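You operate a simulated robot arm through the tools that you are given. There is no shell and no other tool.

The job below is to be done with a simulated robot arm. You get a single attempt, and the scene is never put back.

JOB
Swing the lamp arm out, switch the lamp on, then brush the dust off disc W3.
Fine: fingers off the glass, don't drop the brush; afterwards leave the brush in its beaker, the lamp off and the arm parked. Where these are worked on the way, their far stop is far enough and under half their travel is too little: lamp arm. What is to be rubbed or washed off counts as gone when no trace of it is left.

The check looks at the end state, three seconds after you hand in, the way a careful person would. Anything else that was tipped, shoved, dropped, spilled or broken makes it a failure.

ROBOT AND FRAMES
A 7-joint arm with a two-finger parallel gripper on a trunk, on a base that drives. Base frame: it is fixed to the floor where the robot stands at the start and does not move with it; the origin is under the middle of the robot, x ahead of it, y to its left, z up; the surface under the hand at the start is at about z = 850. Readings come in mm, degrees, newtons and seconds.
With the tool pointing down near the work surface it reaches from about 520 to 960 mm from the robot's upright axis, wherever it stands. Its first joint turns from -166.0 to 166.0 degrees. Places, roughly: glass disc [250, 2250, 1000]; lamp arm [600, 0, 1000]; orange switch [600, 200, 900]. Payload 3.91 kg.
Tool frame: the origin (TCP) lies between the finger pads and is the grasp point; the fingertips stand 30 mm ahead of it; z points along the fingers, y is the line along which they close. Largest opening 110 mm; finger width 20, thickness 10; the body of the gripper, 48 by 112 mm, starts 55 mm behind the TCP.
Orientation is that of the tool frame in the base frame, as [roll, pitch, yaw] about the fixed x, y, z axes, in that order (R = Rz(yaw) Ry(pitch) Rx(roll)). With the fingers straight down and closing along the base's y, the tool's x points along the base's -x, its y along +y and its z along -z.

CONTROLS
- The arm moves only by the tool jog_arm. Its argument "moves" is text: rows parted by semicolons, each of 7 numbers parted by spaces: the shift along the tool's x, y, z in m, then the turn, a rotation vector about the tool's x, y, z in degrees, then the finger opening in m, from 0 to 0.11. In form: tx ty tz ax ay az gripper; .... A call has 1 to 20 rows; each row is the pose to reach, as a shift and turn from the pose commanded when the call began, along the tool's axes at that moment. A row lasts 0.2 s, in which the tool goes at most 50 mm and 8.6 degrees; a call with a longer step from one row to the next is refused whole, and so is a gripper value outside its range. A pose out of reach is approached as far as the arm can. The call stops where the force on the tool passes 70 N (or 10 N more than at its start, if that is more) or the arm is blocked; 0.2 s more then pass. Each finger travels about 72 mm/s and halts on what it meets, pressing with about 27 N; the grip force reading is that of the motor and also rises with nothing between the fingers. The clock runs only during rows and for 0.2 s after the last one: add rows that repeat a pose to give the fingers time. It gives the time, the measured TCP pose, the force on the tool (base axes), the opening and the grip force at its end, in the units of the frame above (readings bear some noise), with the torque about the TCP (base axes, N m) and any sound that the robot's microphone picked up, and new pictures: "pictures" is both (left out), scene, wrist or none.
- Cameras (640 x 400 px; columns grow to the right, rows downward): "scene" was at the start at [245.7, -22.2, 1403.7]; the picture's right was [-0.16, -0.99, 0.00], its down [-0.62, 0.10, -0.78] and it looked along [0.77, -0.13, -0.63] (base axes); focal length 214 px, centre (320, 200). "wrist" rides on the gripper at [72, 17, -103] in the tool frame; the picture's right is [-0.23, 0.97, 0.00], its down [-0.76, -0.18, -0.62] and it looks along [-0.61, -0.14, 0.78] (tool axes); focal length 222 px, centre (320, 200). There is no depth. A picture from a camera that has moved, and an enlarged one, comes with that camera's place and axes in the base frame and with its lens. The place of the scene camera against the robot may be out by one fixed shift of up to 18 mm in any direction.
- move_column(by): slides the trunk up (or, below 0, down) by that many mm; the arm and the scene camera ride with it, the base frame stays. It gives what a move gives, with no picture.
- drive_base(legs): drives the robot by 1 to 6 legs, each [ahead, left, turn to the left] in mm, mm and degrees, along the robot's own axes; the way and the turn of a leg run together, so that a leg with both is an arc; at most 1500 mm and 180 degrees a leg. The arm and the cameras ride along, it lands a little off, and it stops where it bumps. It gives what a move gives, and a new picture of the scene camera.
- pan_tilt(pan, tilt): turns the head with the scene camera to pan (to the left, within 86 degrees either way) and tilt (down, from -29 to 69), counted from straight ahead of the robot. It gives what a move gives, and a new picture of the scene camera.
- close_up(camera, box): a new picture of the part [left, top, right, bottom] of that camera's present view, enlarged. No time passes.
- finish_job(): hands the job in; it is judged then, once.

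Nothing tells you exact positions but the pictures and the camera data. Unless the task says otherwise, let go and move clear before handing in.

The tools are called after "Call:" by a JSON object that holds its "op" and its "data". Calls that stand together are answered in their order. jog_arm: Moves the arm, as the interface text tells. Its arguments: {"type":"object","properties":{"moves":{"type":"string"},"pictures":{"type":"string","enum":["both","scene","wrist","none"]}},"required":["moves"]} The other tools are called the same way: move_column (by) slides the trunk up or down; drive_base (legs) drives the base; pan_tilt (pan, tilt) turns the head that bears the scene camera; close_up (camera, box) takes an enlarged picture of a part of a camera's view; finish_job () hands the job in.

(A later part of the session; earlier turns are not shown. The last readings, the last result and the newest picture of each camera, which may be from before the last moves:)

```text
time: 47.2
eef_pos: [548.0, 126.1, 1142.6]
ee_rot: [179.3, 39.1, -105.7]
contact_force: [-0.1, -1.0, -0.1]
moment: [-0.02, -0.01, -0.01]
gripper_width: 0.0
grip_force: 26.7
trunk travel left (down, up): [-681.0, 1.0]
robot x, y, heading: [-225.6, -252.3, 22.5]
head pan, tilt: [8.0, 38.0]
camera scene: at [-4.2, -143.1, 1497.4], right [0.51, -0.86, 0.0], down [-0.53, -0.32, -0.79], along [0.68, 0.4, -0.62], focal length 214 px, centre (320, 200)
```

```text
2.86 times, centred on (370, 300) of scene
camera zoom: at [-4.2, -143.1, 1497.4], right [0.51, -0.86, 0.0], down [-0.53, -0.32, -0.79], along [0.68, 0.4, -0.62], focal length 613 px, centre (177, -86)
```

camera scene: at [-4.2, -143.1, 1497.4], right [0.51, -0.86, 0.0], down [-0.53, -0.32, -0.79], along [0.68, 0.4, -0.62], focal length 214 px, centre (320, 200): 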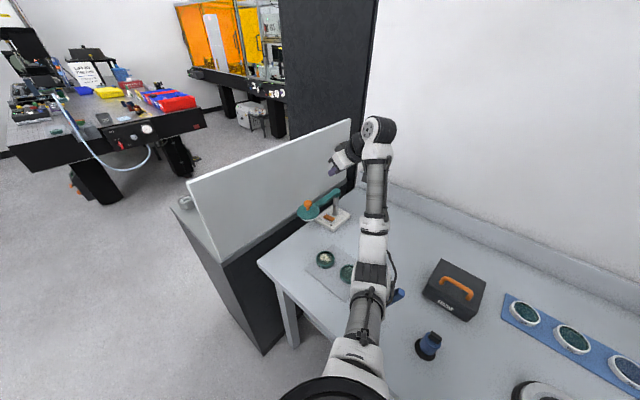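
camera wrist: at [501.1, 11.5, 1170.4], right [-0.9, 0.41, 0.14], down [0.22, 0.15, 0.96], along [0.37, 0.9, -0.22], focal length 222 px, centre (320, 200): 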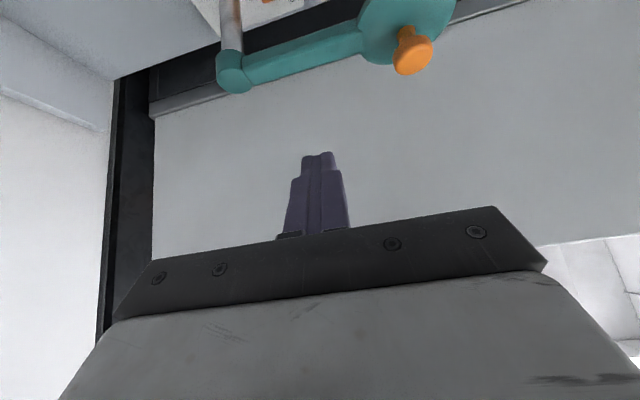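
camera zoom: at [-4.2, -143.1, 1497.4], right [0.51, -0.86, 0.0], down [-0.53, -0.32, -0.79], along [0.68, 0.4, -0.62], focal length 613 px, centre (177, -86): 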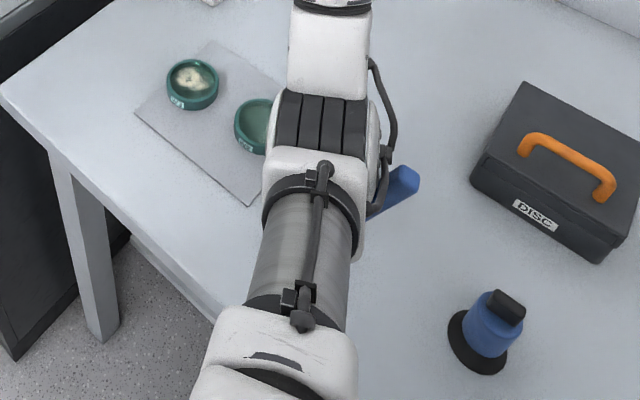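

The robot is level again and the brush leans to the right. I'll continue moving left to uncover it.

Call:
{"op": "drive_base", "data": {"legs": [[0, 50, 0]]}}

Call:
{"op": "close_up", "data": {"camera": "scene", "box": [300, 230, 440, 370]}}

```text
time: 48.3
eef_pos: [530.2, 169.0, 1143.8]
ee_rot: [179.1, 39.4, -105.8]
contact_force: [-0.3, -0.1, -0.4]
moment: [0.01, 0.01, -0.01]
gripper_width: 0.0
grip_force: 27.1
trunk travel left (down, up): [-681.0, 1.0]
robot x, y, heading: [-239.9, -206.7, 22.4]
head pan, tilt: [8.0, 38.0]
camera scene: at [-21.3, -102.0, 1497.7], right [0.51, -0.86, 0.0], down [-0.53, -0.31, -0.79], along [0.68, 0.4, -0.62], focal length 214 px, centre (320, 200)
```

scene: 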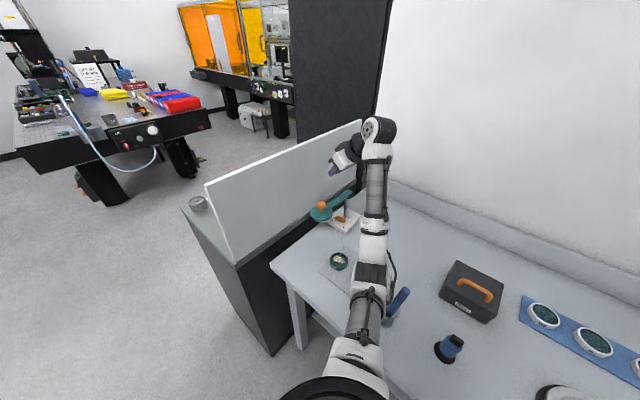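

```text
2.86 times, centred on (370, 300) of scene
camera zoom: at [-21.3, -102.0, 1497.7], right [0.51, -0.86, 0.0], down [-0.53, -0.31, -0.79], along [0.68, 0.4, -0.62], focal length 613 px, centre (177, -86)
```

zoom: 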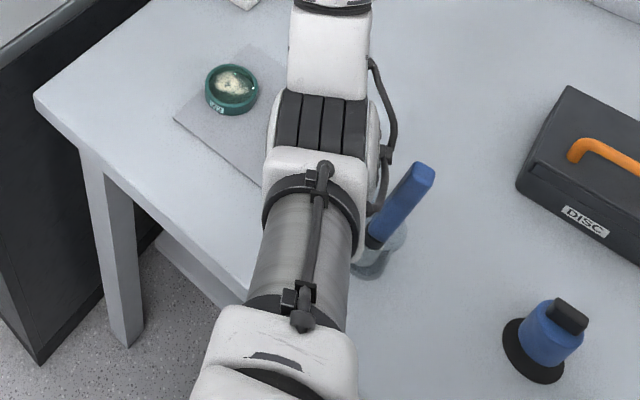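

The brush is still in its standing beaker, just leaning. Now I'll back away (and a little left) so the whole arm clears the bench items.

Call:
{"op": "drive_base", "data": {"legs": [[-100, 60, 0], [-150, 40, 0]]}}

Call:
{"op": "close_up", "data": {"camera": "scene", "box": [300, 170, 460, 300]}}

```text
time: 50.5
eef_pos: [258.0, 166.5, 1143.9]
ee_rot: [179.0, 39.3, -105.7]
contact_force: [0.2, -1.1, 0.5]
moment: [0.0, -0.04, 0.0]
gripper_width: 0.0
grip_force: 27.1
trunk travel left (down, up): [-681.0, 1.0]
robot x, y, heading: [-512.1, -213.5, 22.6]
head pan, tilt: [8.0, 38.0]
camera scene: at [-291.7, -107.6, 1498.0], right [0.51, -0.86, 0.0], down [-0.53, -0.32, -0.79], along [0.68, 0.4, -0.61], focal length 214 px, centre (320, 200)
```

scene: 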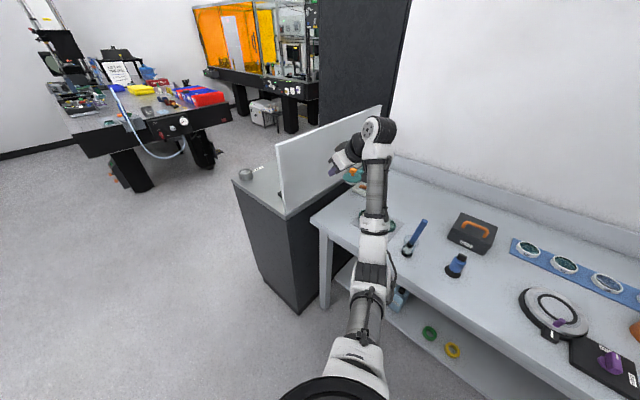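

```text
3.08 times, centred on (380, 235) of scene
camera zoom: at [-291.7, -107.6, 1498.0], right [0.51, -0.86, 0.0], down [-0.53, -0.32, -0.79], along [0.68, 0.4, -0.61], focal length 660 px, centre (135, 92)
```

zoom: 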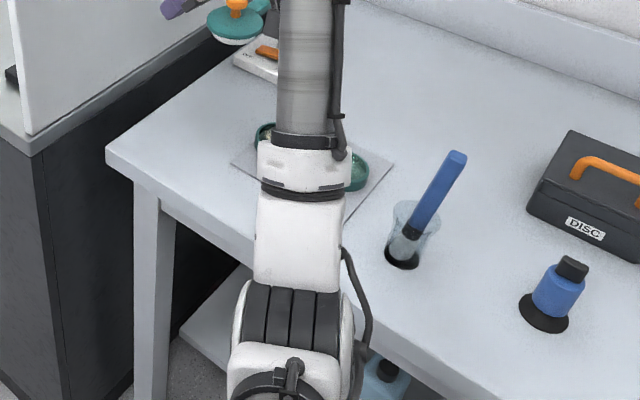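

The beaker is still in place. Now I'll untilt the tool in free space and return the arm towards its original comfortable posture.

Call:
{"op": "jog_arm", "data": {"moves": "0 0 -0.01 0 8 0 0; 0 0 -0.02 0 16 0 0; 0 0 -0.02 0 24 0 0; 0 0 -0.02 0 32 0 0; 0 0 -0.02 0 39.3 0 0; 0 0 -0.02 0 39.3 0 0", "pictures": "scene"}}

```text
time: 52.0
eef_pos: [255.9, 153.8, 1159.7]
ee_rot: [179.1, 0.0, -105.0]
contact_force: [-0.1, 0.4, 0.0]
moment: [0.03, 0.03, 0.05]
gripper_width: 0.1
grip_force: 27.5
trunk travel left (down, up): [-681.0, 1.0]
robot x, y, heading: [-513.6, -209.5, 23.1]
head pan, tilt: [8.0, 38.0]
camera scene: at [-290.6, -107.6, 1497.7], right [0.51, -0.86, 0.0], down [-0.53, -0.32, -0.79], along [0.68, 0.4, -0.62], focal length 214 px, centre (320, 200)
```

scene: 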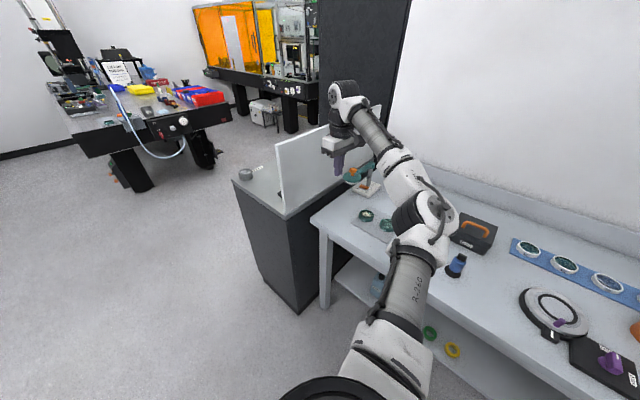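

The elbow has moved to the right side. I'll bring the hand back towards its home pose and see how the arm settles.

Call:
{"op": "jog_arm", "data": {"moves": "0 0 -0.03 0 0 7 0; 0 0 -0.06 0 0 14 0; 0 0 -0.1 0 0 21 0; 0 0 -0.1 0 0 28 0; 0 0 -0.1 0 0 35 0; 0 0 -0.1 0 0 42 0; 0 0 -0.1 0 0 50 0; 0 0 -0.1 0 0 50 0", "pictures": "scene"}}

```text
time: 53.8
eef_pos: [256.4, 153.5, 1259.7]
ee_rot: [179.4, -0.4, -155.1]
contact_force: [0.4, -0.5, -0.5]
moment: [-0.04, -0.01, 0.01]
gripper_width: 0.0
grip_force: 26.7
trunk travel left (down, up): [-681.0, 1.0]
robot x, y, heading: [-512.8, -209.8, 22.9]
head pan, tilt: [8.0, 38.0]
camera scene: at [-290.7, -107.4, 1497.7], right [0.51, -0.86, 0.0], down [-0.53, -0.32, -0.79], along [0.68, 0.4, -0.62], focal length 214 px, centre (320, 200)
```

scene: 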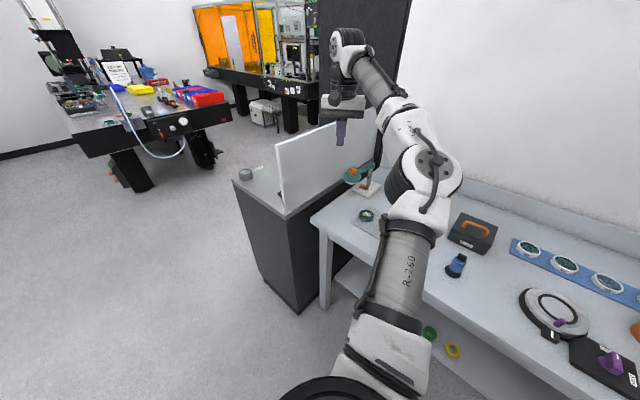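

Call:
{"op": "jog_arm", "data": {"moves": "0.042 -0.0037 -0.01 0 0 0 0; 0.084 -0.0073 -0.02 0 0 0 0; 0.126 -0.011 -0.03 0 0 0 0; 0.168 -0.0146 -0.04 0 0 0 0; 0.21 -0.0183 -0.05 0 0 0 0; 0.252 -0.0219 -0.06 0 0 0 0; 0.294 -0.0256 -0.07 0 0 0 0; 0.294 -0.0256 -0.07 0 0 0 0", "pictures": "scene"}}

```text
time: 55.5
eef_pos: [2.3, 3.2, 1330.2]
ee_rot: [179.5, -0.6, -155.0]
contact_force: [0.9, -0.3, 0.6]
moment: [0.0, 0.01, 0.01]
gripper_width: 0.1
grip_force: 27.2
trunk travel left (down, up): [-681.0, 1.0]
robot x, y, heading: [-511.4, -212.6, 23.0]
head pan, tilt: [8.0, 38.0]
camera scene: at [-290.2, -107.0, 1497.6], right [0.51, -0.86, 0.0], down [-0.53, -0.32, -0.79], along [0.68, 0.4, -0.62], focal length 214 px, centre (320, 200)
```

scene: 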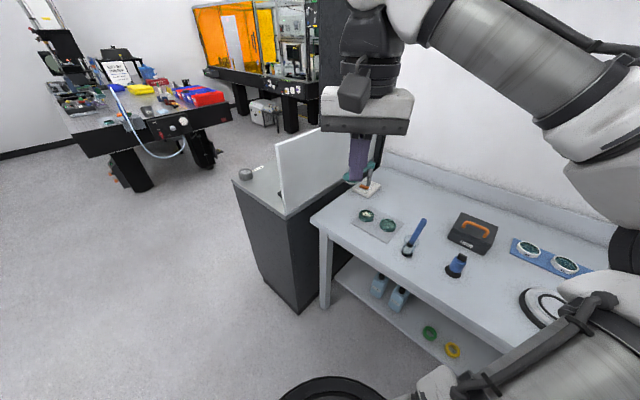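

The arm is now in its home pose but with the elbow on the right side. That works if I stand further left: I'll place the base at about (-250,60) facing straight ahead.

Call:
{"op": "drive_base", "data": {"legs": [[0, 0, -23], [0, 272, 0], [260, 0, 0]]}}

Call:
{"op": "pan_tilt", "data": {"pan": 10, "tilt": 40}}

Call:
{"op": "close_up", "data": {"camera": "scene", "box": [260, 190, 460, 315]}}

```text
time: 61.0
eef_pos: [304.3, 64.1, 1329.6]
ee_rot: [179.4, -0.6, -177.8]
contact_force: [1.1, 0.2, 0.0]
moment: [0.0, 0.03, -0.01]
gripper_width: 0.0
grip_force: 27.1
trunk travel left (down, up): [-681.0, 1.0]
robot x, y, heading: [-249.1, 67.7, 0.0]
head pan, tilt: [8.0, 38.0]
camera scene: at [-5.7, 71.2, 1497.6], right [0.14, -0.99, 0.0], down [-0.61, -0.09, -0.79], along [0.78, 0.11, -0.62], focal length 214 px, centre (320, 200)
```

scene: 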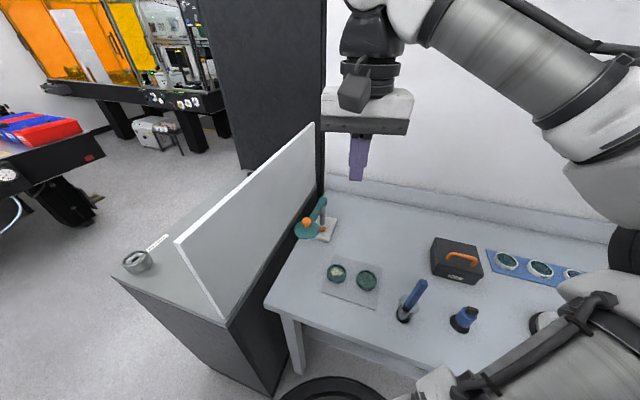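

```text
time: 61.6
eef_pos: [302.5, 63.8, 1331.0]
ee_rot: [179.4, -0.5, -177.8]
contact_force: [0.6, 0.3, 0.4]
moment: [-0.01, -0.01, -0.01]
gripper_width: 0.3
grip_force: 26.9
trunk travel left (down, up): [-681.0, 1.0]
robot x, y, heading: [-254.2, 66.8, 0.1]
head pan, tilt: [10.0, 40.0]
camera scene: at [-8.4, 73.9, 1494.8], right [0.17, -0.98, 0.0], down [-0.63, -0.11, -0.77], along [0.75, 0.13, -0.64], focal length 214 px, centre (320, 200)
```

scene: 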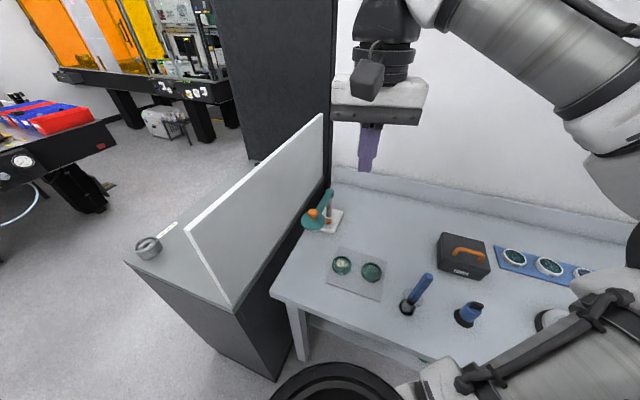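

```text
3.20 times, centred on (360, 252) of scene
camera zoom: at [-8.4, 73.9, 1494.8], right [0.17, -0.98, 0.0], down [-0.63, -0.11, -0.77], along [0.75, 0.13, -0.64], focal length 686 px, centre (192, 32)
```

zoom: 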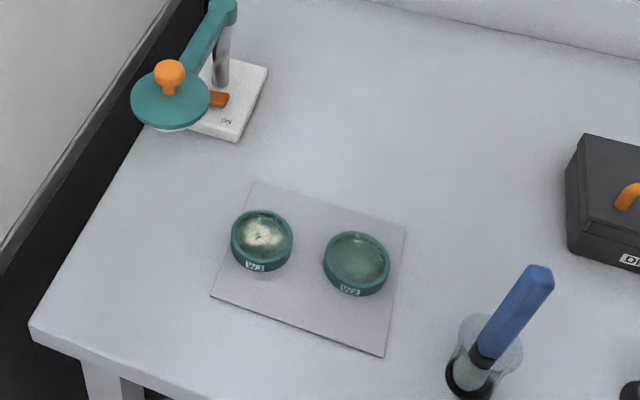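

All items are still in place. New plan for the switch: keep the tool almost vertical (5° lean), gripper wide open, and press the ON end with just the left finger, which lets the palm stay right of the lamp bar.

Call:
{"op": "jog_arm", "data": {"moves": "-0.0307 -0.0007 0.0279 0 0 1.2 0.02; -0.0614 -0.0013 0.0558 0 0 2.5 0.04; -0.0921 -0.002 0.0837 0 0 3.7 0.06; -0.1228 -0.0027 0.1116 0 0 5 0.08; -0.1536 -0.0033 0.1394 0 0 6.2 0.1; -0.1843 -0.004 0.1673 0 0 7.5 0.11; -0.215 -0.0047 0.1952 0 0 8.7 0.11; -0.2457 -0.0053 0.2231 0 0 10 0.11; -0.2764 -0.006 0.251 0 0 11.2 0.11; -0.2764 -0.006 0.251 0 0 11.2 0.11"}}

```text
time: 63.8
eef_pos: [578.3, 69.1, 1077.6]
ee_rot: [179.5, -0.7, 171.0]
contact_force: [0.5, 0.3, 0.2]
moment: [0.0, -0.03, 0.02]
gripper_width: 110.1
grip_force: 0.0
trunk travel left (down, up): [-681.0, 1.0]
robot x, y, heading: [-253.6, 66.0, 0.0]
head pan, tilt: [10.0, 40.0]
camera scene: at [-8.8, 73.8, 1494.9], right [0.17, -0.98, 0.0], down [-0.63, -0.11, -0.77], along [0.75, 0.13, -0.64], focal length 214 px, centre (320, 200)
camera wrist: at [511.5, 96.7, 1182.6], right [0.38, 0.93, 0.01], down [0.73, -0.3, 0.61], along [0.57, -0.23, -0.79], focal length 222 px, centre (320, 200)
```

scene: 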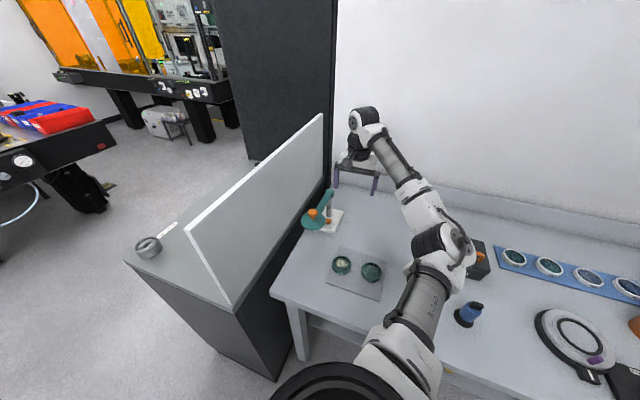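
wrist: 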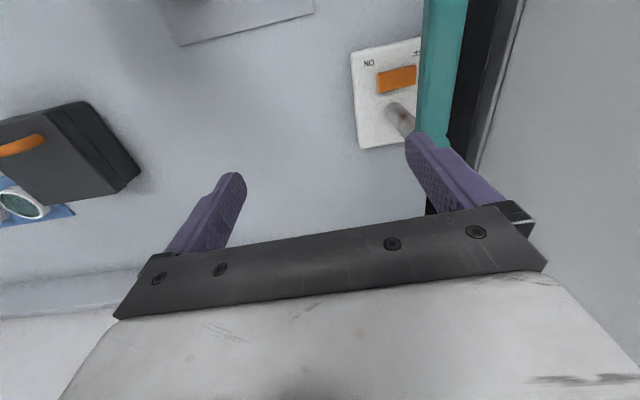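

The elbow would hang right above the brush from here, so before descending I'll re-place the base further back and left, turned slightly right.

Call:
{"op": "drive_base", "data": {"legs": [[-150, 0, 0], [0, 105, 0], [0, 0, -10], [80, 0, 0]]}}

Call:
{"op": "jog_arm", "data": {"moves": "0 0 0 0 0 0 0.11", "pictures": "wrist"}}

```text
time: 67.6
eef_pos: [498.8, 20.1, 1078.6]
ee_rot: [179.6, -0.6, 161.3]
contact_force: [0.3, 0.1, -0.7]
moment: [-0.01, 0.05, 0.03]
gripper_width: 110.1
grip_force: 0.0
trunk travel left (down, up): [-681.0, 1.0]
robot x, y, heading: [-325.8, 163.2, -9.9]
head pan, tilt: [10.0, 40.0]
camera scene: at [-78.5, 121.8, 1494.5], right [0.0, -1.0, 0.0], down [-0.64, 0.0, -0.77], along [0.77, 0.0, -0.64], focal length 214 px, centre (320, 200)
```

scene: 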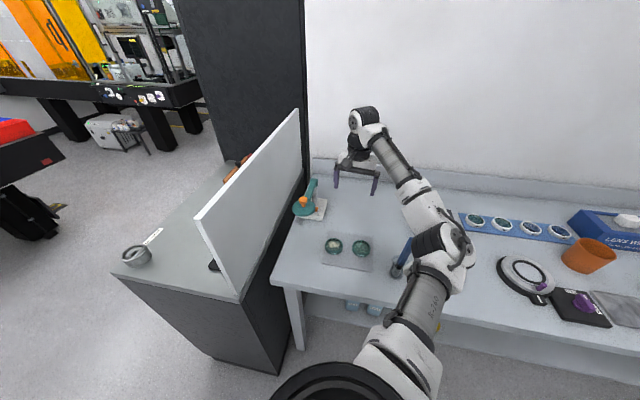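

```text
time: 68.0
eef_pos: [498.2, 19.2, 1078.6]
ee_rot: [179.5, -0.6, 161.2]
contact_force: [0.2, 0.6, 0.1]
moment: [-0.02, 0.02, -0.02]
gripper_width: 110.1
grip_force: 0.0
trunk travel left (down, up): [-681.0, 1.0]
robot x, y, heading: [-322.3, 157.9, -9.9]
head pan, tilt: [10.0, 40.0]
camera wrist: at [435.5, 57.7, 1182.5], right [0.53, 0.85, 0.0], down [0.67, -0.42, 0.61], along [0.52, -0.32, -0.79], focal length 222 px, centre (320, 200)
```

wrist: 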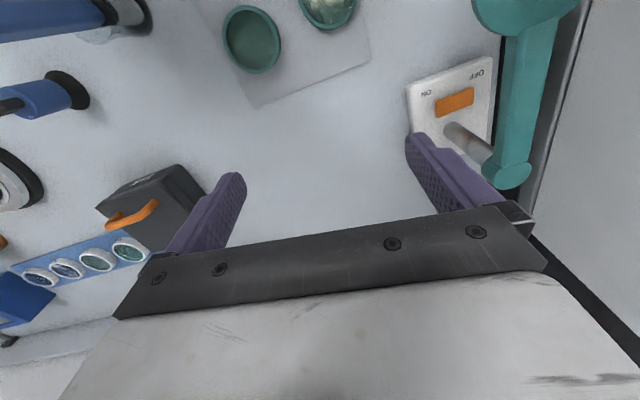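

Call:
{"op": "close_up", "data": {"camera": "wrist", "box": [400, 40, 560, 190]}}

```text
2.67 times, centred on (480, 115) of wrist
camera zoom: at [435.5, 57.7, 1182.5], right [0.53, 0.85, 0.0], down [0.67, -0.42, 0.61], along [0.52, -0.32, -0.79], focal length 592 px, centre (-107, 427)
```

zoom: 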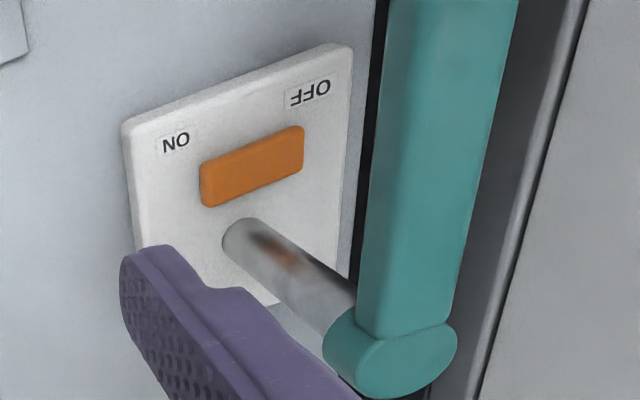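

Confirmed again: the ON end is at about (588,147). Moving to above-right of it.

Call:
{"op": "jog_arm", "data": {"moves": "-0.0203 0.0241 0 0 0 -3.2 0.11; -0.0405 0.0481 0 0 0 -6.4 0.11; -0.0608 0.0722 0 0 0 -9.7 0.11; -0.0608 0.0722 0 0 0 -9.7 0.11", "pictures": "none"}}

Call:
{"op": "jog_arm", "data": {"moves": "0 0 0 -5 0 0 0.11; 0 0 0.03 -5 0 0 0.11; 0 0 0.07 -5 0 0 0.11; 0 0 0.07 -5 0 0 0.11"}}

```text
time: 69.0
eef_pos: [578.7, 65.8, 1078.4]
ee_rot: [179.3, -0.6, 170.9]
contact_force: [0.2, -0.6, 0.0]
moment: [0.0, 0.02, -0.01]
gripper_width: 110.1
grip_force: 0.1
trunk travel left (down, up): [-681.0, 1.0]
robot x, y, heading: [-320.9, 159.8, -9.8]
head pan, tilt: [10.0, 40.0]
```

```text
time: 70.0
eef_pos: [576.7, 68.7, 1008.1]
ee_rot: [174.5, -0.5, 171.0]
contact_force: [0.5, -0.4, -0.1]
moment: [-0.02, -0.01, -0.01]
gripper_width: 110.0
grip_force: 0.0
trunk travel left (down, up): [-681.0, 1.0]
robot x, y, heading: [-321.5, 159.4, -9.9]
head pan, tilt: [10.0, 40.0]
camera scene: at [-79.8, 122.0, 1494.8], right [0.0, -1.0, 0.0], down [-0.64, 0.0, -0.77], along [0.77, 0.0, -0.64], focal length 214 px, centre (320, 200)
camera wrist: at [508.1, 87.5, 1113.6], right [0.38, 0.92, 0.09], down [0.72, -0.36, 0.6], along [0.58, -0.16, -0.8], focal length 222 px, centre (320, 200)
```

scene: 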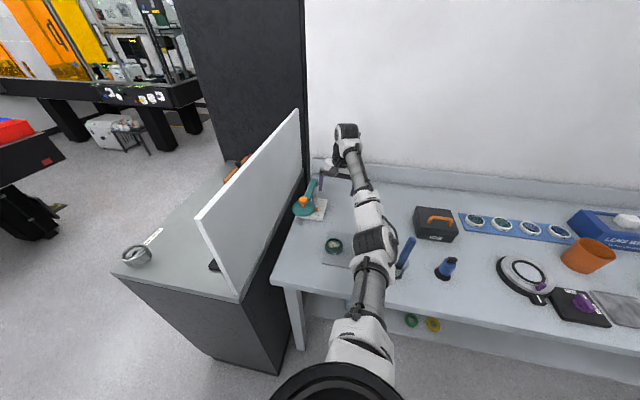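
wrist: 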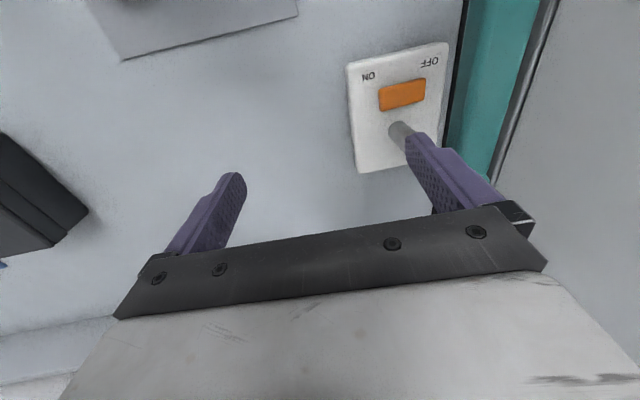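

The elbow drops as the arm reaches down, so from now on I'll keep the arm high and descend with the trunk instead. First raise the hand again with the arm.

Call:
{"op": "jog_arm", "data": {"moves": "0 0.0028 -0.0324 0 0 0 0.11; 0 0.0056 -0.0648 0 0 0 0.11; 0 0.0085 -0.0971 0 0 0 0.11; 0 0.0122 -0.14 0 0 0 0.11; 0 0.0122 -0.14 0 0 0 0.11", "pictures": "scene"}}

```text
time: 71.2
eef_pos: [576.9, 66.9, 1148.1]
ee_rot: [174.5, -0.6, 170.9]
contact_force: [0.3, -0.1, -0.4]
moment: [0.01, 0.04, -0.03]
gripper_width: 110.1
grip_force: 0.1
trunk travel left (down, up): [-681.0, 1.0]
robot x, y, heading: [-324.8, 161.3, -9.7]
head pan, tilt: [10.0, 40.0]
camera scene: at [-79.0, 121.8, 1494.6], right [0.0, -1.0, 0.0], down [-0.64, 0.0, -0.77], along [0.77, 0.0, -0.64], focal length 214 px, centre (320, 200)
```

scene: 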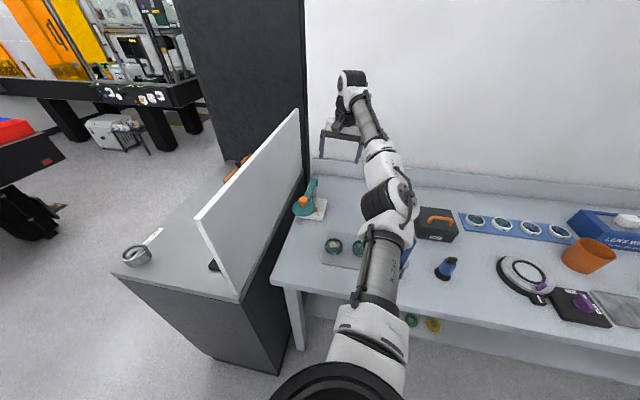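

Call:
{"op": "jog_arm", "data": {"moves": "0 -0.0028 0.0324 0 0 0 0.11; 0 -0.0056 0.0648 0 0 0 0.11; 0 -0.0085 0.0971 0 0 0 0.11; 0 -0.0122 0.14 0 0 0 0.11; 0 -0.014 0.16 0 0 0 0.11; 0 -0.014 0.16 0 0 0 0.11", "pictures": "scene"}}

Call:
{"op": "close_up", "data": {"camera": "scene", "box": [300, 150, 460, 310]}}

```text
time: 72.6
eef_pos: [577.3, 67.9, 986.7]
ee_rot: [174.5, -0.5, 170.8]
contact_force: [-0.2, 0.1, 0.2]
moment: [0.0, -0.02, -0.02]
gripper_width: 109.6
grip_force: 0.0
trunk travel left (down, up): [-681.0, 1.0]
robot x, y, heading: [-325.1, 153.6, -9.8]
head pan, tilt: [10.0, 40.0]
camera scene: at [-79.6, 122.0, 1494.8], right [0.0, -1.0, 0.0], down [-0.64, 0.0, -0.77], along [0.77, 0.0, -0.64], focal length 214 px, centre (320, 200)
```

scene: 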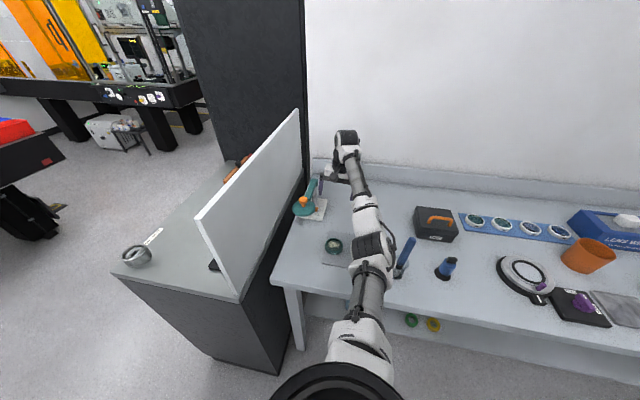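

```text
2.50 times, centred on (380, 230) of scene
camera zoom: at [-79.6, 122.0, 1494.8], right [0.0, -1.0, 0.0], down [-0.64, 0.0, -0.77], along [0.77, 0.0, -0.64], focal length 536 px, centre (170, 125)
```

zoom: 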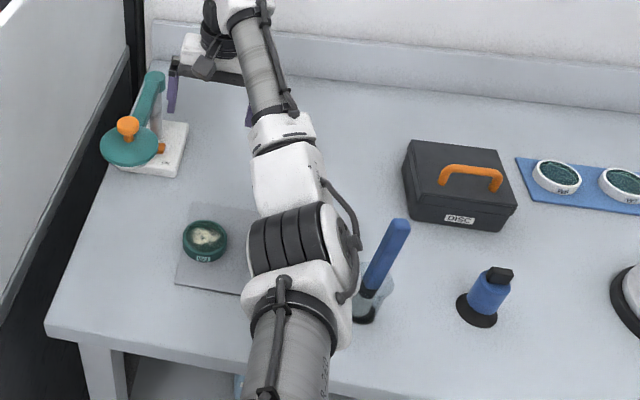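

The elbow moves left (away from the brush) as it descends. I'll continue down in small steps, checking.

Call:
{"op": "jog_arm", "data": {"moves": "0 -0.0013 0.015 0 0 0 0.11; 0 -0.0026 0.03 0 0 0 0.11; 0 -0.0035 0.04 0 0 0 0.11; 0 -0.0035 0.04 0 0 0 0.11", "pictures": "wrist"}}

Call:
{"op": "close_up", "data": {"camera": "scene", "box": [300, 150, 460, 310]}}

```text
time: 73.6
eef_pos: [576.0, 68.6, 947.9]
ee_rot: [174.6, -0.5, 170.9]
contact_force: [0.6, -0.1, 0.2]
moment: [0.04, -0.01, -0.02]
gripper_width: 109.9
grip_force: 0.1
trunk travel left (down, up): [-681.0, 1.0]
robot x, y, heading: [-321.5, 158.8, -10.2]
head pan, tilt: [10.0, 40.0]
camera wrist: at [506.5, 87.6, 1052.5], right [0.38, 0.92, 0.09], down [0.72, -0.36, 0.6], along [0.58, -0.16, -0.8], focal length 222 px, centre (320, 200)
```

wrist: 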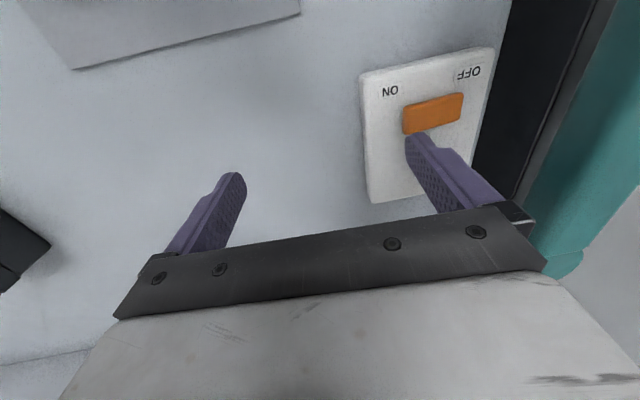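

```text
2.50 times, centred on (380, 230) of scene
camera zoom: at [-79.6, 121.9, 1494.8], right [0.0, -1.0, 0.0], down [-0.64, 0.0, -0.77], along [0.77, 0.0, -0.64], focal length 536 px, centre (170, 125)
```

zoom: 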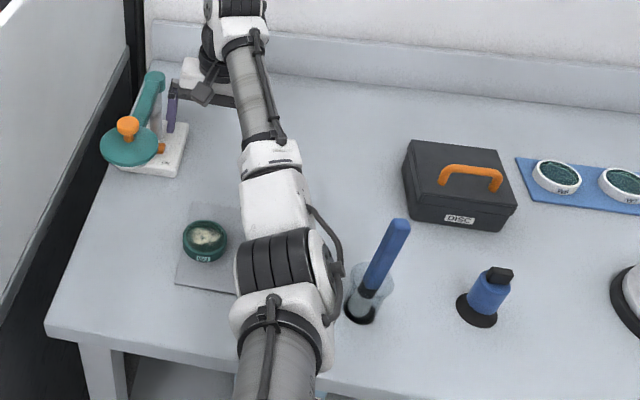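

The elbow keeps its height well. Continuing: 20 mm down, then slide 19 mm left so the finger is over the ON end.

Call:
{"op": "jog_arm", "data": {"moves": "0 -0.0009 0.01 0 0 0 0.11; 0 -0.0017 0.02 0 0 0 0.11; -0.001 0.008 0.019 0 0 0 0.11; -0.002 0.0175 0.018 0 0 0 0.11; -0.002 0.0175 0.018 0 0 0 0.11", "pictures": "wrist"}}

Call:
{"op": "close_up", "data": {"camera": "scene", "box": [310, 160, 370, 230]}}

Call:
{"op": "close_up", "data": {"camera": "wrist", "box": [360, 60, 500, 220]}}

```text
time: 74.8
eef_pos: [580.8, 87.6, 932.1]
ee_rot: [174.5, -0.6, 170.9]
contact_force: [-0.5, -1.0, -1.0]
moment: [-0.01, -0.01, 0.02]
gripper_width: 109.0
grip_force: 0.0
trunk travel left (down, up): [-681.0, 1.0]
robot x, y, heading: [-322.2, 158.2, -9.8]
head pan, tilt: [10.0, 40.0]
camera wrist: at [511.9, 106.4, 1036.9], right [0.38, 0.92, 0.09], down [0.72, -0.36, 0.6], along [0.58, -0.16, -0.8], focal length 222 px, centre (320, 200)
```

wrist: 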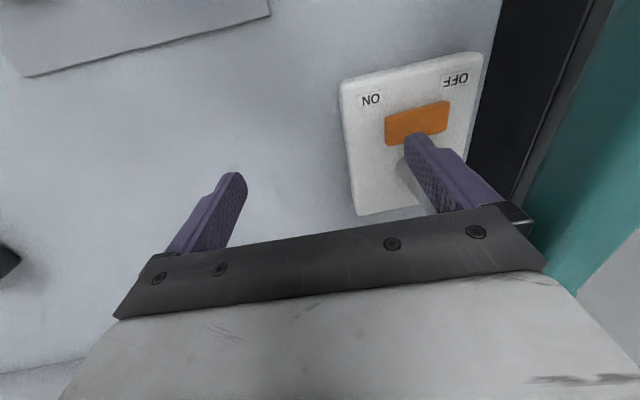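

```text
5.71 times, centred on (340, 195) of scene
camera zoom: at [-79.5, 121.8, 1494.7], right [0.0, -1.0, 0.0], down [-0.64, 0.0, -0.77], along [0.77, 0.0, -0.64], focal length 1226 px, centre (206, 229)
```

zoom: 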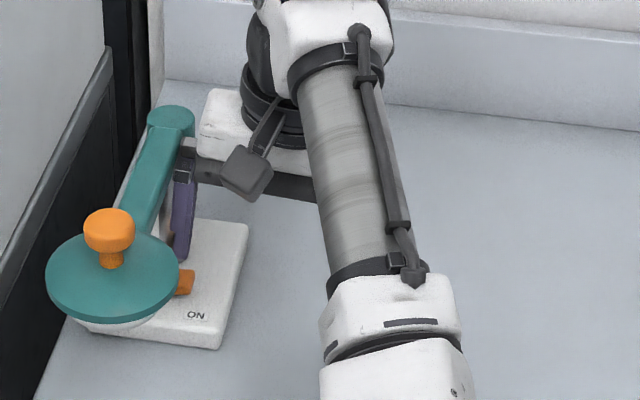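

```text
2.50 times, centred on (430, 140) of wrist
camera zoom: at [511.9, 106.4, 1036.9], right [0.38, 0.92, 0.09], down [0.72, -0.36, 0.6], along [0.58, -0.16, -0.8], focal length 555 px, centre (45, 350)
```

zoom: 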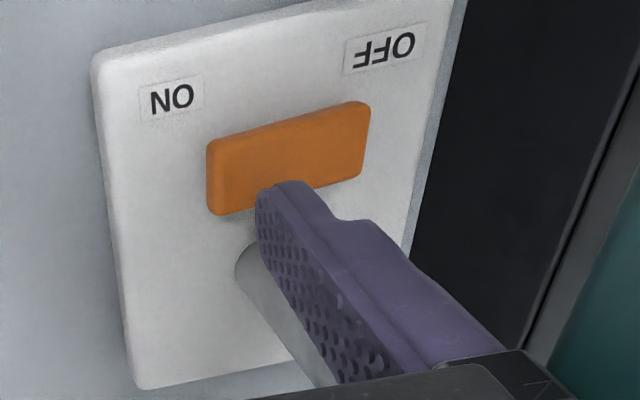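

The left finger is over the ON end. I'll press straight down slowly.

Call:
{"op": "jog_arm", "data": {"moves": "0.002 -0.0038 0.01 0 0 0 0.11; 0.002 -0.0047 0.02 0 0 0 0.11; 0.002 -0.0051 0.024 0 0 0 0.11; 0.002 -0.0053 0.027 0 0 0 0.11; 0.002 -0.0055 0.029 0 0 0 0.11; 0.002 -0.0057 0.031 0 0 0 0.11; 0.002 -0.0059 0.033 0 0 0 0.11; 0.002 -0.006 0.035 0 0 0 0.11", "pictures": "wrist"}}

Call:
{"op": "close_up", "data": {"camera": "wrist", "box": [360, 60, 500, 220]}}

Call:
{"op": "close_up", "data": {"camera": "scene", "box": [280, 160, 400, 310]}}

```text
time: 76.6
eef_pos: [578.5, 87.1, 906.5]
ee_rot: [174.3, 0.3, 170.9]
contact_force: [5.9, -0.2, 46.4]
moment: [3.1, -0.64, -0.4]
gripper_width: 110.1
grip_force: 0.1
trunk travel left (down, up): [-681.0, 1.0]
robot x, y, heading: [-324.9, 161.1, -9.9]
head pan, tilt: [10.0, 40.0]
heard: click
camera wrist: at [508.2, 104.4, 1010.1], right [0.38, 0.92, 0.1], down [0.71, -0.36, 0.61], along [0.59, -0.16, -0.79], focal length 222 px, centre (320, 200)
```

wrist: 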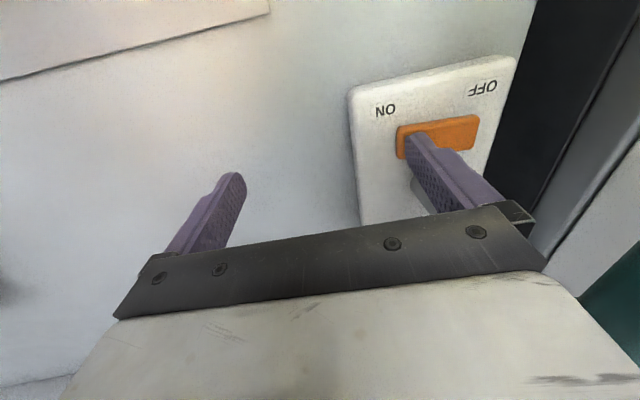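

```text
2.50 times, centred on (430, 140) of wrist
camera zoom: at [508.2, 104.4, 1010.1], right [0.38, 0.92, 0.1], down [0.71, -0.36, 0.61], along [0.59, -0.16, -0.79], focal length 555 px, centre (45, 350)
```

zoom: 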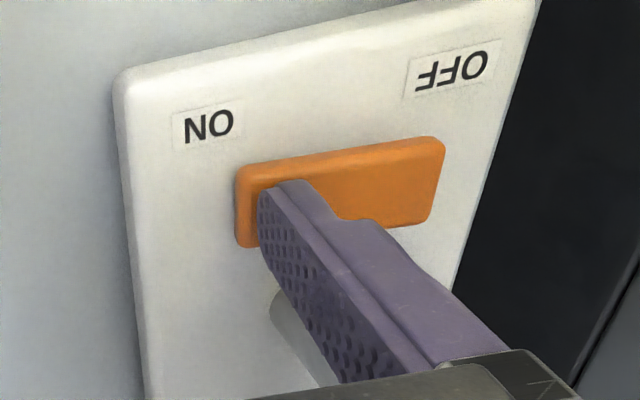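

```text
2.67 times, centred on (340, 235) of scene
camera zoom: at [-84.6, 121.9, 1496.3], right [0.0, -1.0, 0.0], down [-0.64, 0.0, -0.77], along [0.77, 0.0, -0.64], focal length 572 px, centre (267, 107)
```

zoom: 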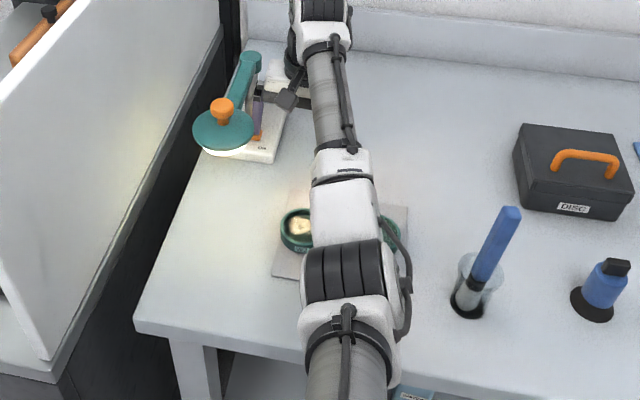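

Click – the lamp is lit. I'll retreat: a little up, to the right of the bar, then up.

Call:
{"op": "jog_arm", "data": {"moves": "0 0.0009 -0.01 0 0 0 0.11; 0 0.002 -0.025 0 0 0 0.11; 0 -0.0078 -0.026 0 0 0 0.11; 0 -0.0177 -0.0267 0 0 0 0.11; 0 -0.014 -0.0665 0 0 0 0.11; 0 -0.0107 -0.1065 0 0 0 0.11; 0 -0.0067 -0.151 0 0 0 0.11; 0 -0.0027 -0.196 0 0 0 0.11; 0 0.001 -0.236 5 0 0 0.11; 0 0.001 -0.236 5 0 0 0.11"}}

Call:
{"op": "close_up", "data": {"camera": "scene", "box": [280, 160, 460, 310]}}

```text
time: 78.8
eef_pos: [577.2, 65.0, 1132.6]
ee_rot: [179.6, -0.5, 170.9]
contact_force: [1.1, 0.8, 0.5]
moment: [-0.01, 0.01, 0.0]
gripper_width: 109.8
grip_force: 0.2
trunk travel left (down, up): [-681.0, 1.0]
robot x, y, heading: [-323.4, 156.8, -9.9]
head pan, tilt: [10.0, 40.0]
camera scene: at [-79.0, 121.6, 1494.6], right [0.0, -1.0, 0.0], down [-0.64, 0.0, -0.77], along [0.77, 0.0, -0.64], focal length 214 px, centre (320, 200)
camera wrist: at [509.5, 91.5, 1237.8], right [0.38, 0.93, 0.01], down [0.73, -0.3, 0.61], along [0.57, -0.23, -0.79], focal length 222 px, centre (320, 200)
```

scene: 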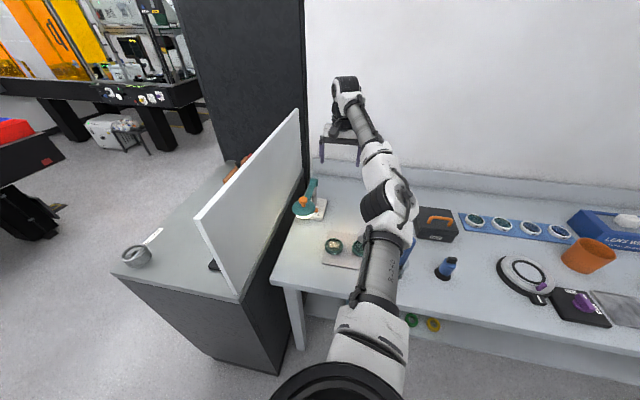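
wrist: 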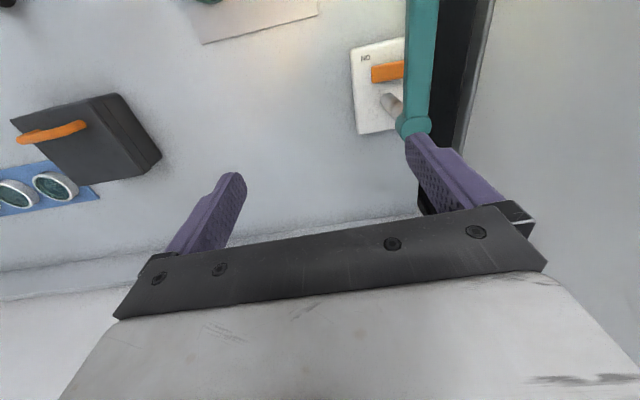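

```text
2.67 times, centred on (370, 235) of scene
camera zoom: at [-79.0, 121.6, 1494.6], right [0.0, -1.0, 0.0], down [-0.64, 0.0, -0.77], along [0.77, 0.0, -0.64], focal length 572 px, centre (187, 107)
```

zoom: 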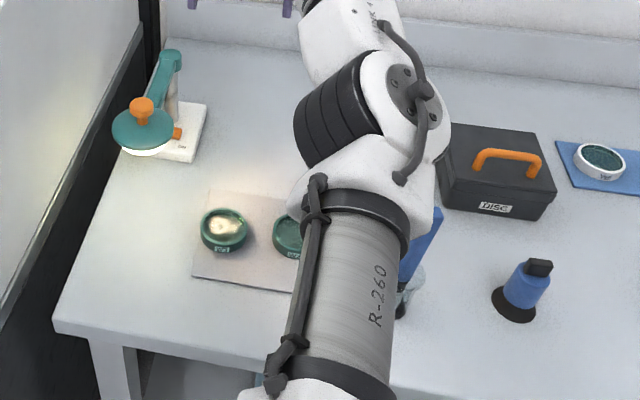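

The lamp is on (switch rocked to ON, warm light on the bench). Next, back off and reposition to have the brush straight ahead.

Call:
{"op": "drive_base", "data": {"legs": [[-150, 0, 0], [0, -280, 0], [0, 0, 10], [90, 0, 0]]}}

Call:
{"op": "jog_arm", "data": {"moves": "0.04 0 0 0 0 0 0.11; 0.08 0 0 0 0 0 0.11; 0.12 0 0 0 0 0 0.11; 0.16 0 0 0 0 0 0.11; 0.2 0 -0.02 0 0 0 0.11; 0.23 0 -0.04 0 0 0 0.11; 0.23 0 -0.04 0 0 0 0.11"}}

```text
time: 84.0
eef_pos: [475.4, -24.0, 1134.2]
ee_rot: [179.5, -0.6, -178.9]
contact_force: [-0.3, -0.5, -0.8]
moment: [0.0, 0.04, 0.0]
gripper_width: 110.3
grip_force: 0.1
trunk travel left (down, up): [-681.0, 1.0]
robot x, y, heading: [-425.7, -94.0, 0.6]
head pan, tilt: [10.0, 40.0]
camera scene: at [-182.1, -83.5, 1494.5], right [0.18, -0.98, 0.0], down [-0.63, -0.12, -0.77], along [0.75, 0.14, -0.64], focal length 214 px, centre (320, 200)
```

scene: 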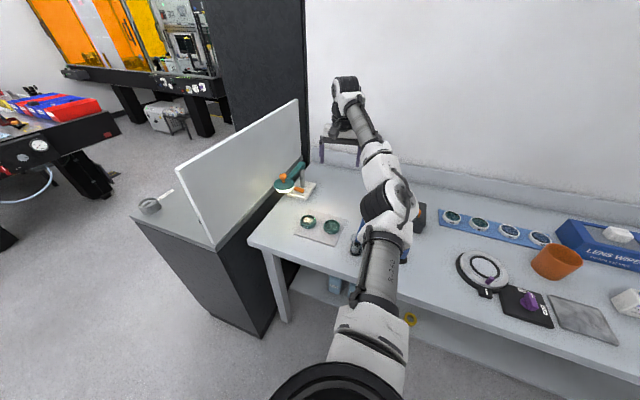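

```text
time: 85.6
eef_pos: [245.7, -28.3, 1177.7]
ee_rot: [179.5, -0.5, -178.9]
contact_force: [0.3, 0.3, 0.2]
moment: [-0.02, -0.01, 0.01]
gripper_width: 110.0
grip_force: 0.1
trunk travel left (down, up): [-681.0, 1.0]
robot x, y, heading: [-427.3, -92.5, 0.3]
head pan, tilt: [10.0, 40.0]
camera scene: at [-182.8, -83.4, 1494.7], right [0.18, -0.98, 0.0], down [-0.63, -0.12, -0.77], along [0.75, 0.14, -0.64], focal length 214 px, centre (320, 200)
camera wrist: at [174.3, -14.8, 1282.0], right [0.21, 0.98, 0.01], down [0.77, -0.17, 0.61], along [0.6, -0.12, -0.79], focal length 222 px, centre (320, 200)
```

scene: 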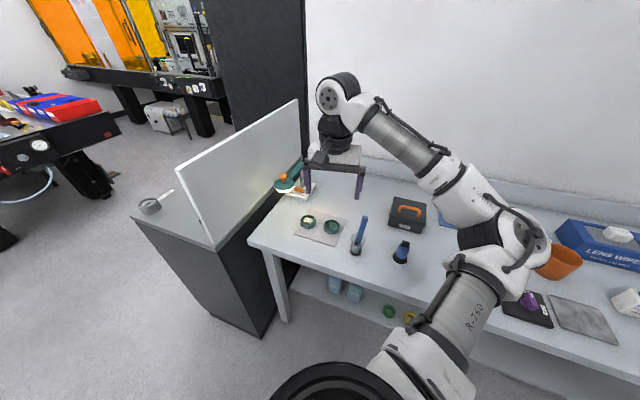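
wrist: 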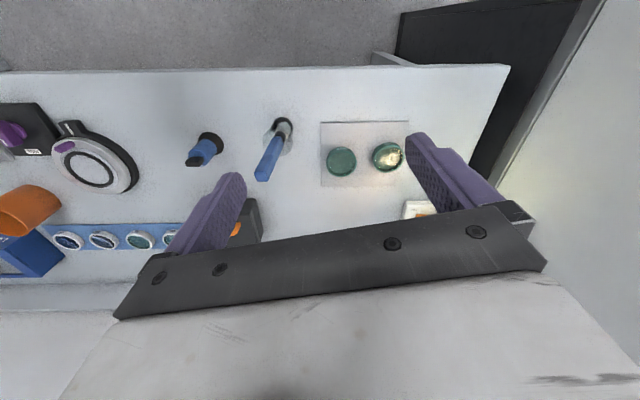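

Good view of the beaker and brush. Zooming to localise the handle from both cameras.

Call:
{"op": "close_up", "data": {"camera": "wrist", "box": [240, 100, 320, 200]}}

Call:
{"op": "close_up", "data": {"camera": "scene", "box": [290, 200, 420, 280]}}

Call:
{"op": "close_up", "data": {"camera": "wrist", "box": [310, 110, 420, 200]}}

```text
4.00 times, centred on (280, 150) of wrist
camera zoom: at [174.3, -14.8, 1282.0], right [0.21, 0.98, 0.01], down [0.77, -0.17, 0.61], along [0.6, -0.12, -0.79], focal length 888 px, centre (480, 400)
```

zoom: 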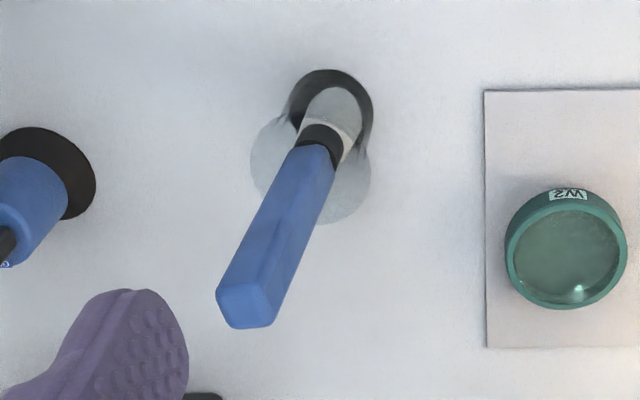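

```text
4.92 times, centred on (355, 240) of scene
camera zoom: at [-182.8, -83.4, 1494.7], right [0.18, -0.98, 0.0], down [-0.63, -0.12, -0.77], along [0.75, 0.14, -0.64], focal length 1056 px, centre (148, 3)
```

zoom: 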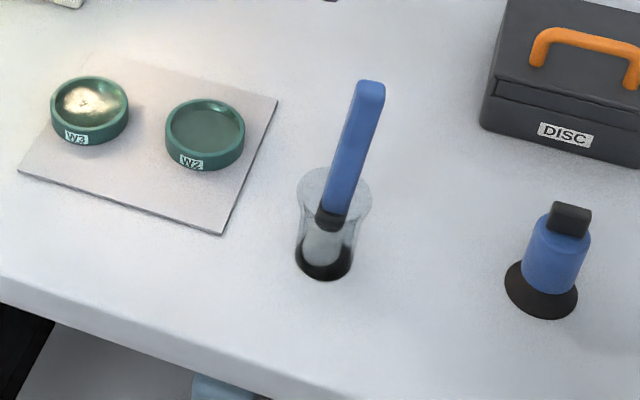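

```text
4.44 times, centred on (365, 155) of wrist
camera zoom: at [174.3, -14.8, 1282.0], right [0.21, 0.98, 0.01], down [0.77, -0.17, 0.61], along [0.6, -0.12, -0.79], focal length 987 px, centre (120, 400)
```

zoom: 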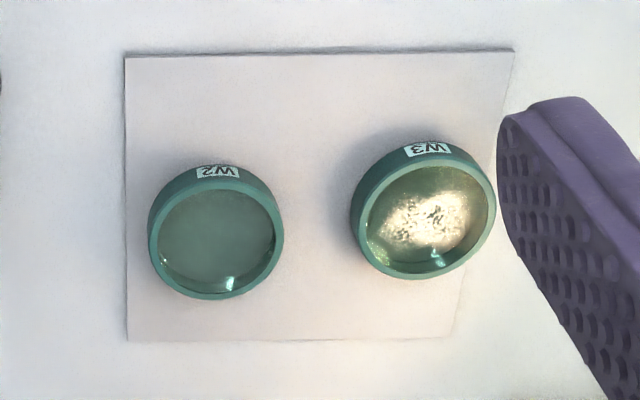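

Call:
{"op": "close_up", "data": {"camera": "wrist", "box": [250, 140, 300, 185]}}

Call:
{"op": "close_up", "data": {"camera": "scene", "box": [340, 205, 380, 260]}}

```text
8.89 times, centred on (275, 162) of wrist
camera zoom: at [174.3, -14.8, 1282.0], right [0.21, 0.98, 0.01], down [0.77, -0.17, 0.61], along [0.6, -0.12, -0.79], focal length 1974 px, centre (720, 533)
```

zoom: 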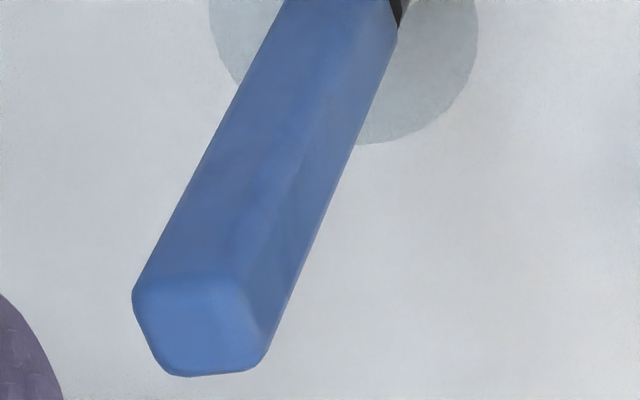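

```text
7.27 times, centred on (360, 232) of scene
camera zoom: at [-182.8, -83.4, 1494.7], right [0.18, -0.98, 0.0], down [-0.63, -0.12, -0.77], along [0.75, 0.14, -0.64], focal length 1560 px, centre (29, -36)
```

zoom: 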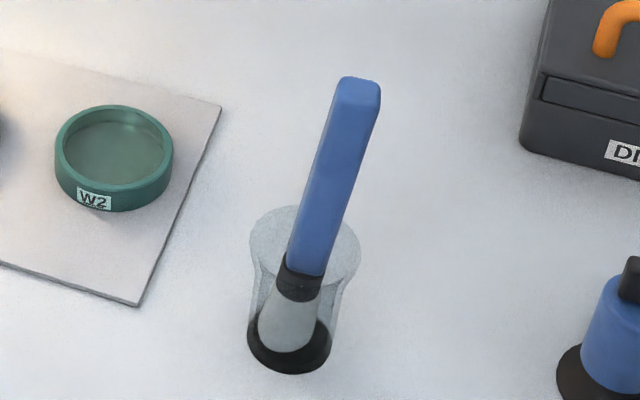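

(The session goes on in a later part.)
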